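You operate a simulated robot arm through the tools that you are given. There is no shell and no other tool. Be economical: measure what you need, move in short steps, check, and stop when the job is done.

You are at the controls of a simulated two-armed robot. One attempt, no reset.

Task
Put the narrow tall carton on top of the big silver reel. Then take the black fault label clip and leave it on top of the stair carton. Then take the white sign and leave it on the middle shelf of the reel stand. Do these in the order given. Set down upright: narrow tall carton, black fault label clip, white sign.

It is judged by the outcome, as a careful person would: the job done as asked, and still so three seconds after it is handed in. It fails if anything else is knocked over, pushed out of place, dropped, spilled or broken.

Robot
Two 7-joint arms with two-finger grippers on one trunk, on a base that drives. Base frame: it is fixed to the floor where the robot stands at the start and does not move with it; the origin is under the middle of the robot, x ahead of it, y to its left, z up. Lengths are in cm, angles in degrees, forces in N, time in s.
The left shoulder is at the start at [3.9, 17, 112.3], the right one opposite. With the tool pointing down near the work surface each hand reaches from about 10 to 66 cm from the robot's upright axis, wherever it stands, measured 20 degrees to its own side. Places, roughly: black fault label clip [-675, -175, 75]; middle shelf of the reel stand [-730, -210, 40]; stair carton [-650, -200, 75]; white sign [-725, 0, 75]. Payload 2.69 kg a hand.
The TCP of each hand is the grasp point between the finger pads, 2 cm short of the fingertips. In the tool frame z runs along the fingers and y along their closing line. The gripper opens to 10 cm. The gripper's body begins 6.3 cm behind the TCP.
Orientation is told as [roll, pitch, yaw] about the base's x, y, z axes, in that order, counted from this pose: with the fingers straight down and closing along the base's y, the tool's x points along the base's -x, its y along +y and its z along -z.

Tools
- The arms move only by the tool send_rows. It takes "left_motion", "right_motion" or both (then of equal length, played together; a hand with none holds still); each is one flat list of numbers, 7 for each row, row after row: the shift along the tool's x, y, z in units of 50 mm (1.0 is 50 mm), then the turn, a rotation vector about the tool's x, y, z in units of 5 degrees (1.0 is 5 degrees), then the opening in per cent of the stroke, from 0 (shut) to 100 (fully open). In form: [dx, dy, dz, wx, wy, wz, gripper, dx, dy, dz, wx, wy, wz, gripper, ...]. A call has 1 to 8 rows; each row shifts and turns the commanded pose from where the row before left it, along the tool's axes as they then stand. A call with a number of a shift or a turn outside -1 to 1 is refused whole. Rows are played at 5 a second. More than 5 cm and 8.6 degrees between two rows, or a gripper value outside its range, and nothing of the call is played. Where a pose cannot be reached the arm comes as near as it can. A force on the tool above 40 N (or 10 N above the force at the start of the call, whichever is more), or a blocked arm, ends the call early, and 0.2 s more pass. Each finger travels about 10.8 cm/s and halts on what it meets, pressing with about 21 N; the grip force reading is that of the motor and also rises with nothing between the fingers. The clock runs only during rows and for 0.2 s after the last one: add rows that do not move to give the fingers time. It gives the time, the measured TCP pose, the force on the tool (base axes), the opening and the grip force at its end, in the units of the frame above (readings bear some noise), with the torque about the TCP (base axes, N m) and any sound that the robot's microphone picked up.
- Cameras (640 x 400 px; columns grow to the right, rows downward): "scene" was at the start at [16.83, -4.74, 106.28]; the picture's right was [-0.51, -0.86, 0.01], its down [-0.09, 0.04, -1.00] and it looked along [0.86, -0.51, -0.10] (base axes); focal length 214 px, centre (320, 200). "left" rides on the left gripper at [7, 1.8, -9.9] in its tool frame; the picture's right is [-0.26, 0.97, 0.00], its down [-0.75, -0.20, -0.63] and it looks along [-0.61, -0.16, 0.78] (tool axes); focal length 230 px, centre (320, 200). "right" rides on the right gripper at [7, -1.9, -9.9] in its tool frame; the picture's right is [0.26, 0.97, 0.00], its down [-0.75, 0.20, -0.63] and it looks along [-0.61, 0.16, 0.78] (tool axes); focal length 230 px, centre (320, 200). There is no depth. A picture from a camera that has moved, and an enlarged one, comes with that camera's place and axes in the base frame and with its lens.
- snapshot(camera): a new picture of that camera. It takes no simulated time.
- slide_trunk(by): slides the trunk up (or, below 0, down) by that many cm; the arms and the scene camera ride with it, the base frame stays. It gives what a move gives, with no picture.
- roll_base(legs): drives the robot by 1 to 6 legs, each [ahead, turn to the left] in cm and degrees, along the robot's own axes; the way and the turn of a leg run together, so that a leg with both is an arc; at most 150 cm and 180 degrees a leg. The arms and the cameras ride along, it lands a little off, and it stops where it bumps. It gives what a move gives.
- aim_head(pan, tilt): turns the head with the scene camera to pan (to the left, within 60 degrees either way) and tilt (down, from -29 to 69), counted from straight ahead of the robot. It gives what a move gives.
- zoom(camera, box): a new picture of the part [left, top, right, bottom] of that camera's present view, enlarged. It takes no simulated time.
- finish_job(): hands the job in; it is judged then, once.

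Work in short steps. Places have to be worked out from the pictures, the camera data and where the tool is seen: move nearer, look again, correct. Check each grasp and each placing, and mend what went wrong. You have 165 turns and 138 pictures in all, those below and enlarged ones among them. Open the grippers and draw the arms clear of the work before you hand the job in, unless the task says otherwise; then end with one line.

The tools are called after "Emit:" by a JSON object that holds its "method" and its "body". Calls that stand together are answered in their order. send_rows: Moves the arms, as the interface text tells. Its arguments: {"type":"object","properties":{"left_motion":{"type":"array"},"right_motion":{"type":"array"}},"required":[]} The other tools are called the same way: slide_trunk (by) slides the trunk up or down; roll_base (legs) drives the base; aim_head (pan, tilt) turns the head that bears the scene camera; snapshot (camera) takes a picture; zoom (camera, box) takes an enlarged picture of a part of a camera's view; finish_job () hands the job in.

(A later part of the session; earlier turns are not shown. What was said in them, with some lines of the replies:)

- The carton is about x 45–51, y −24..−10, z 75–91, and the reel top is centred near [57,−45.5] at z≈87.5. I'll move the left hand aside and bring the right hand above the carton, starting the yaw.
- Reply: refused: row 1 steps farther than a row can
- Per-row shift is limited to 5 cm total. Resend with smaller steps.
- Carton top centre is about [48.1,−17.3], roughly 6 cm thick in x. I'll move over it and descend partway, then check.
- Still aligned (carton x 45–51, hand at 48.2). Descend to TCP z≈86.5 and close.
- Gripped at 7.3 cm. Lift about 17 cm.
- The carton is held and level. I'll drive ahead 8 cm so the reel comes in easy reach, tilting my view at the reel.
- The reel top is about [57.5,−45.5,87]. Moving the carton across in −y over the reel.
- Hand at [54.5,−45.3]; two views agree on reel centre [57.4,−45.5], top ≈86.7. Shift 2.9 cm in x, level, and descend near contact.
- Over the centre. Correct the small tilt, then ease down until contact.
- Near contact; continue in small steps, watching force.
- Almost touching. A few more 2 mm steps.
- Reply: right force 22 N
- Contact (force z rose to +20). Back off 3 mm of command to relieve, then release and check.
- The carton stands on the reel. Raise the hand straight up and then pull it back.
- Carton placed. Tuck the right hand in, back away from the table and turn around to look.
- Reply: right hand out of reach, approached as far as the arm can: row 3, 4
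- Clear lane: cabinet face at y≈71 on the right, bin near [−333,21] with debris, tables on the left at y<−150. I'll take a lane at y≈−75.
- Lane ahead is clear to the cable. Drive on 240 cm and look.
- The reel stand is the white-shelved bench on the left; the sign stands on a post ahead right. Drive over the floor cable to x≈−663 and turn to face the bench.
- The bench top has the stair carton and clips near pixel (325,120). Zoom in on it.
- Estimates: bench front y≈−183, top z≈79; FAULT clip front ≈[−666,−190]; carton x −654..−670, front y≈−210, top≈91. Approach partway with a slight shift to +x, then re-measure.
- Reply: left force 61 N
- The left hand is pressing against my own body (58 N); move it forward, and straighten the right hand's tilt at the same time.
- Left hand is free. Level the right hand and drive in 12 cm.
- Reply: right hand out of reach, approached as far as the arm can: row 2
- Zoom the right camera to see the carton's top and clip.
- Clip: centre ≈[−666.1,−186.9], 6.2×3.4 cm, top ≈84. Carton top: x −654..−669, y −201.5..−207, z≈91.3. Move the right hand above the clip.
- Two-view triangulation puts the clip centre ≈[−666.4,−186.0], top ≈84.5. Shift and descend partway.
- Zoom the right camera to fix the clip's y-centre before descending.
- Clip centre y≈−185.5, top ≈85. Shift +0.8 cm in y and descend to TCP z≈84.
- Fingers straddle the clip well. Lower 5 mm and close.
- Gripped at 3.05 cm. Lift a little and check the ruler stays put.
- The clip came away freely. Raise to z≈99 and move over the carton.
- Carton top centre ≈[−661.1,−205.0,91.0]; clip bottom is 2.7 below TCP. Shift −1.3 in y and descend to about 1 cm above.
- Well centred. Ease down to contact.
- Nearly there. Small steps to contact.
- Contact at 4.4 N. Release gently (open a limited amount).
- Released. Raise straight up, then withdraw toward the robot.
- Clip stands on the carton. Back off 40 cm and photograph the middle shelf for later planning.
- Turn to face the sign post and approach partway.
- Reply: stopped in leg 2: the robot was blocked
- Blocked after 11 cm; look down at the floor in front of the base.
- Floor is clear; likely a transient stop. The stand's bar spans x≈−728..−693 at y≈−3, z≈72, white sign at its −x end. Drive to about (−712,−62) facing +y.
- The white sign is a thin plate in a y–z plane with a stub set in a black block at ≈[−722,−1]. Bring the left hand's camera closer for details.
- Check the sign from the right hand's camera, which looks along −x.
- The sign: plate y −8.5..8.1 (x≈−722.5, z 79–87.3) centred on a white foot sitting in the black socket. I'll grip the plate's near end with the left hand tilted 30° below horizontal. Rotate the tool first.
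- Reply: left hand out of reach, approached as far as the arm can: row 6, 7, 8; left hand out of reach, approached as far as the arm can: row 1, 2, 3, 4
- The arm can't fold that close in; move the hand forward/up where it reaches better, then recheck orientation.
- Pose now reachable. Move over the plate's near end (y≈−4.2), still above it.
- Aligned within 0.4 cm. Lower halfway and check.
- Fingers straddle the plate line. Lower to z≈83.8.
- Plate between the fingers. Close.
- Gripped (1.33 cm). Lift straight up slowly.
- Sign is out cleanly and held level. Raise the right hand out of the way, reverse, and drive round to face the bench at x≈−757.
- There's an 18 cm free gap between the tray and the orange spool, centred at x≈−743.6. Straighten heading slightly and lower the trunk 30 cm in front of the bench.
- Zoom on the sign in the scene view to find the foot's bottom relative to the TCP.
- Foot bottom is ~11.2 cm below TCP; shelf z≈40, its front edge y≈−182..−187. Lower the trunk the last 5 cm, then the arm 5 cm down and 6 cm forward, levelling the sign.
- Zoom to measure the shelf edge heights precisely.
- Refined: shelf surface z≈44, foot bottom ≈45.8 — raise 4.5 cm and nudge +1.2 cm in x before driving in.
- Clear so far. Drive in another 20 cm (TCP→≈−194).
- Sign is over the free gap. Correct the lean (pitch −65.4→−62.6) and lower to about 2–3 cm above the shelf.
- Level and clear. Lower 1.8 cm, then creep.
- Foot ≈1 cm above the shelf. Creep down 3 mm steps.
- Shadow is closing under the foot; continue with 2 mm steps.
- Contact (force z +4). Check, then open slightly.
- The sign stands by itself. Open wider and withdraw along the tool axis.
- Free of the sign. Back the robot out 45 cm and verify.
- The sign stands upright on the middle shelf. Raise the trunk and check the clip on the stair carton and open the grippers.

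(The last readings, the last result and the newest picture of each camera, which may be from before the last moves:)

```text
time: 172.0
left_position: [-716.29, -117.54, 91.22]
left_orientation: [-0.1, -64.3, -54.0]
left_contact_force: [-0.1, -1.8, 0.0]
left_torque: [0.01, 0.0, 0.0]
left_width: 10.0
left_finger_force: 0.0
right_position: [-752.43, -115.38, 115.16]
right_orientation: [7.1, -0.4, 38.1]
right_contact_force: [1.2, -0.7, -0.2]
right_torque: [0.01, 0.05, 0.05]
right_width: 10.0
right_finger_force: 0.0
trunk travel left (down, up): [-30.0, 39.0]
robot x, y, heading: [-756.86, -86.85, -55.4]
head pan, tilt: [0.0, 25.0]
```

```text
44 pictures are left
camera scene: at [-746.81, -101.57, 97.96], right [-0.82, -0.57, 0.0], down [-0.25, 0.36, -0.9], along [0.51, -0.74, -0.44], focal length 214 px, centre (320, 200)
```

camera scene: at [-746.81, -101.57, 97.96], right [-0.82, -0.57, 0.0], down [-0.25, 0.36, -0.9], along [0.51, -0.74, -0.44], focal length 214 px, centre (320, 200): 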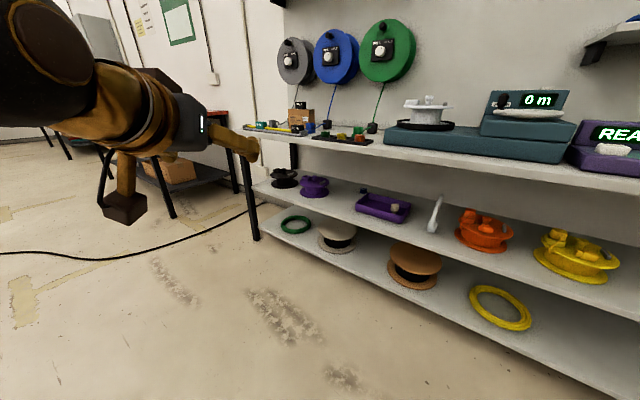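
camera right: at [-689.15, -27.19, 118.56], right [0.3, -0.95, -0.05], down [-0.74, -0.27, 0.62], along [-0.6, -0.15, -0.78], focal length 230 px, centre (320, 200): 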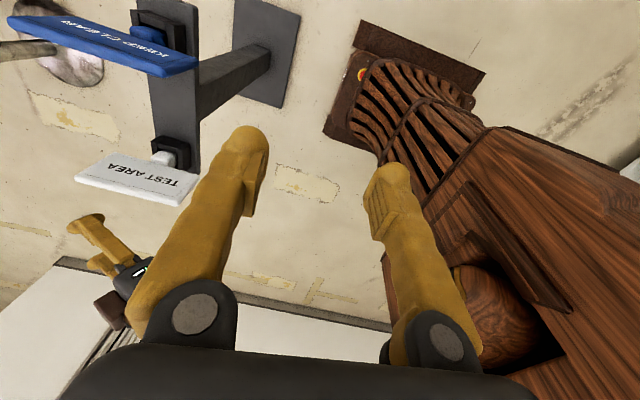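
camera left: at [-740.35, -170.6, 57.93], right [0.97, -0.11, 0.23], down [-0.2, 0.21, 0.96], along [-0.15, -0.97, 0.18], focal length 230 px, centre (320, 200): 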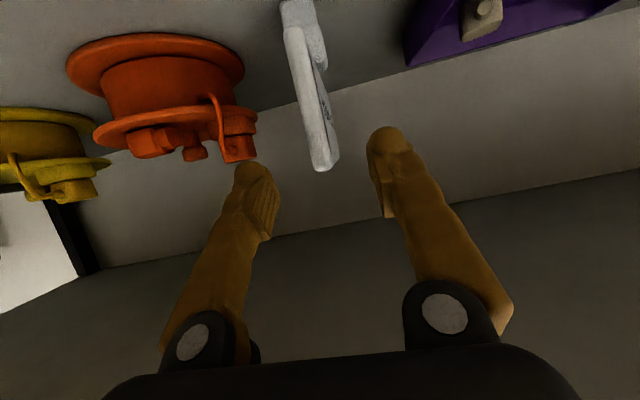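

Zoom to verify the sign and the clip.

Emit:
{"method": "zoom", "body": {"camera": "scene", "box": [380, 170, 500, 260]}}

Emit:
{"method": "zoom", "body": {"camera": "scene", "box": [240, 80, 390, 150]}}

```text
4.44 times, centred on (440, 215) of scene
camera zoom: at [-746.81, -101.57, 97.96], right [-0.82, -0.57, 0.0], down [-0.25, 0.36, -0.9], along [0.51, -0.74, -0.44], focal length 953 px, centre (-213, 133)
```

zoom: 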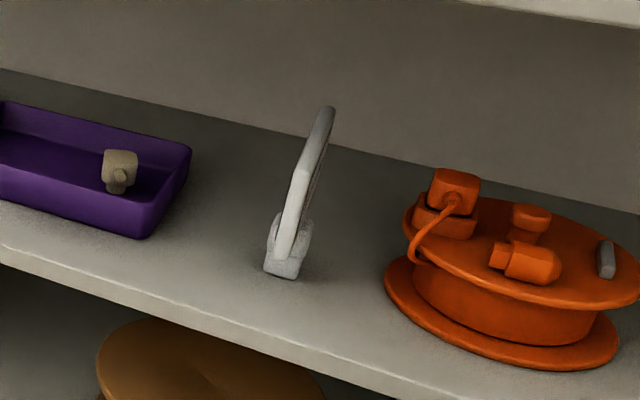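

```text
4.27 times, centred on (315, 115) of scene
camera zoom: at [-746.81, -101.57, 97.96], right [-0.82, -0.57, 0.0], down [-0.25, 0.36, -0.9], along [0.51, -0.74, -0.44], focal length 915 px, centre (341, 563)
```

zoom: 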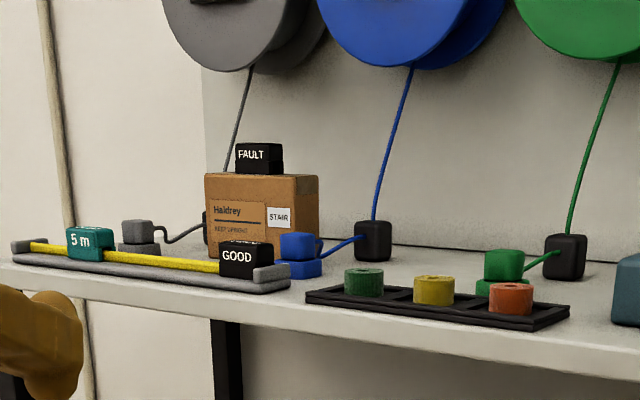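

All three items stand upright where asked (the sign's slant in this view comes from the off-axis camera), the grippers are open and the arms are clear, so I'm handing it in.

Emit:
{"method": "finish_job", "body": {}}

```text
The job is handed in.
```

I handed the job in with all three placed upright, in the order given: the narrow tall carton on the big silver reel, the black fault label clip on the stair carton, and the white sign on the middle shelf of the reel stand. I saw nothing else knocked over or moved. I last checked the carton right after placing it, not again at the end.
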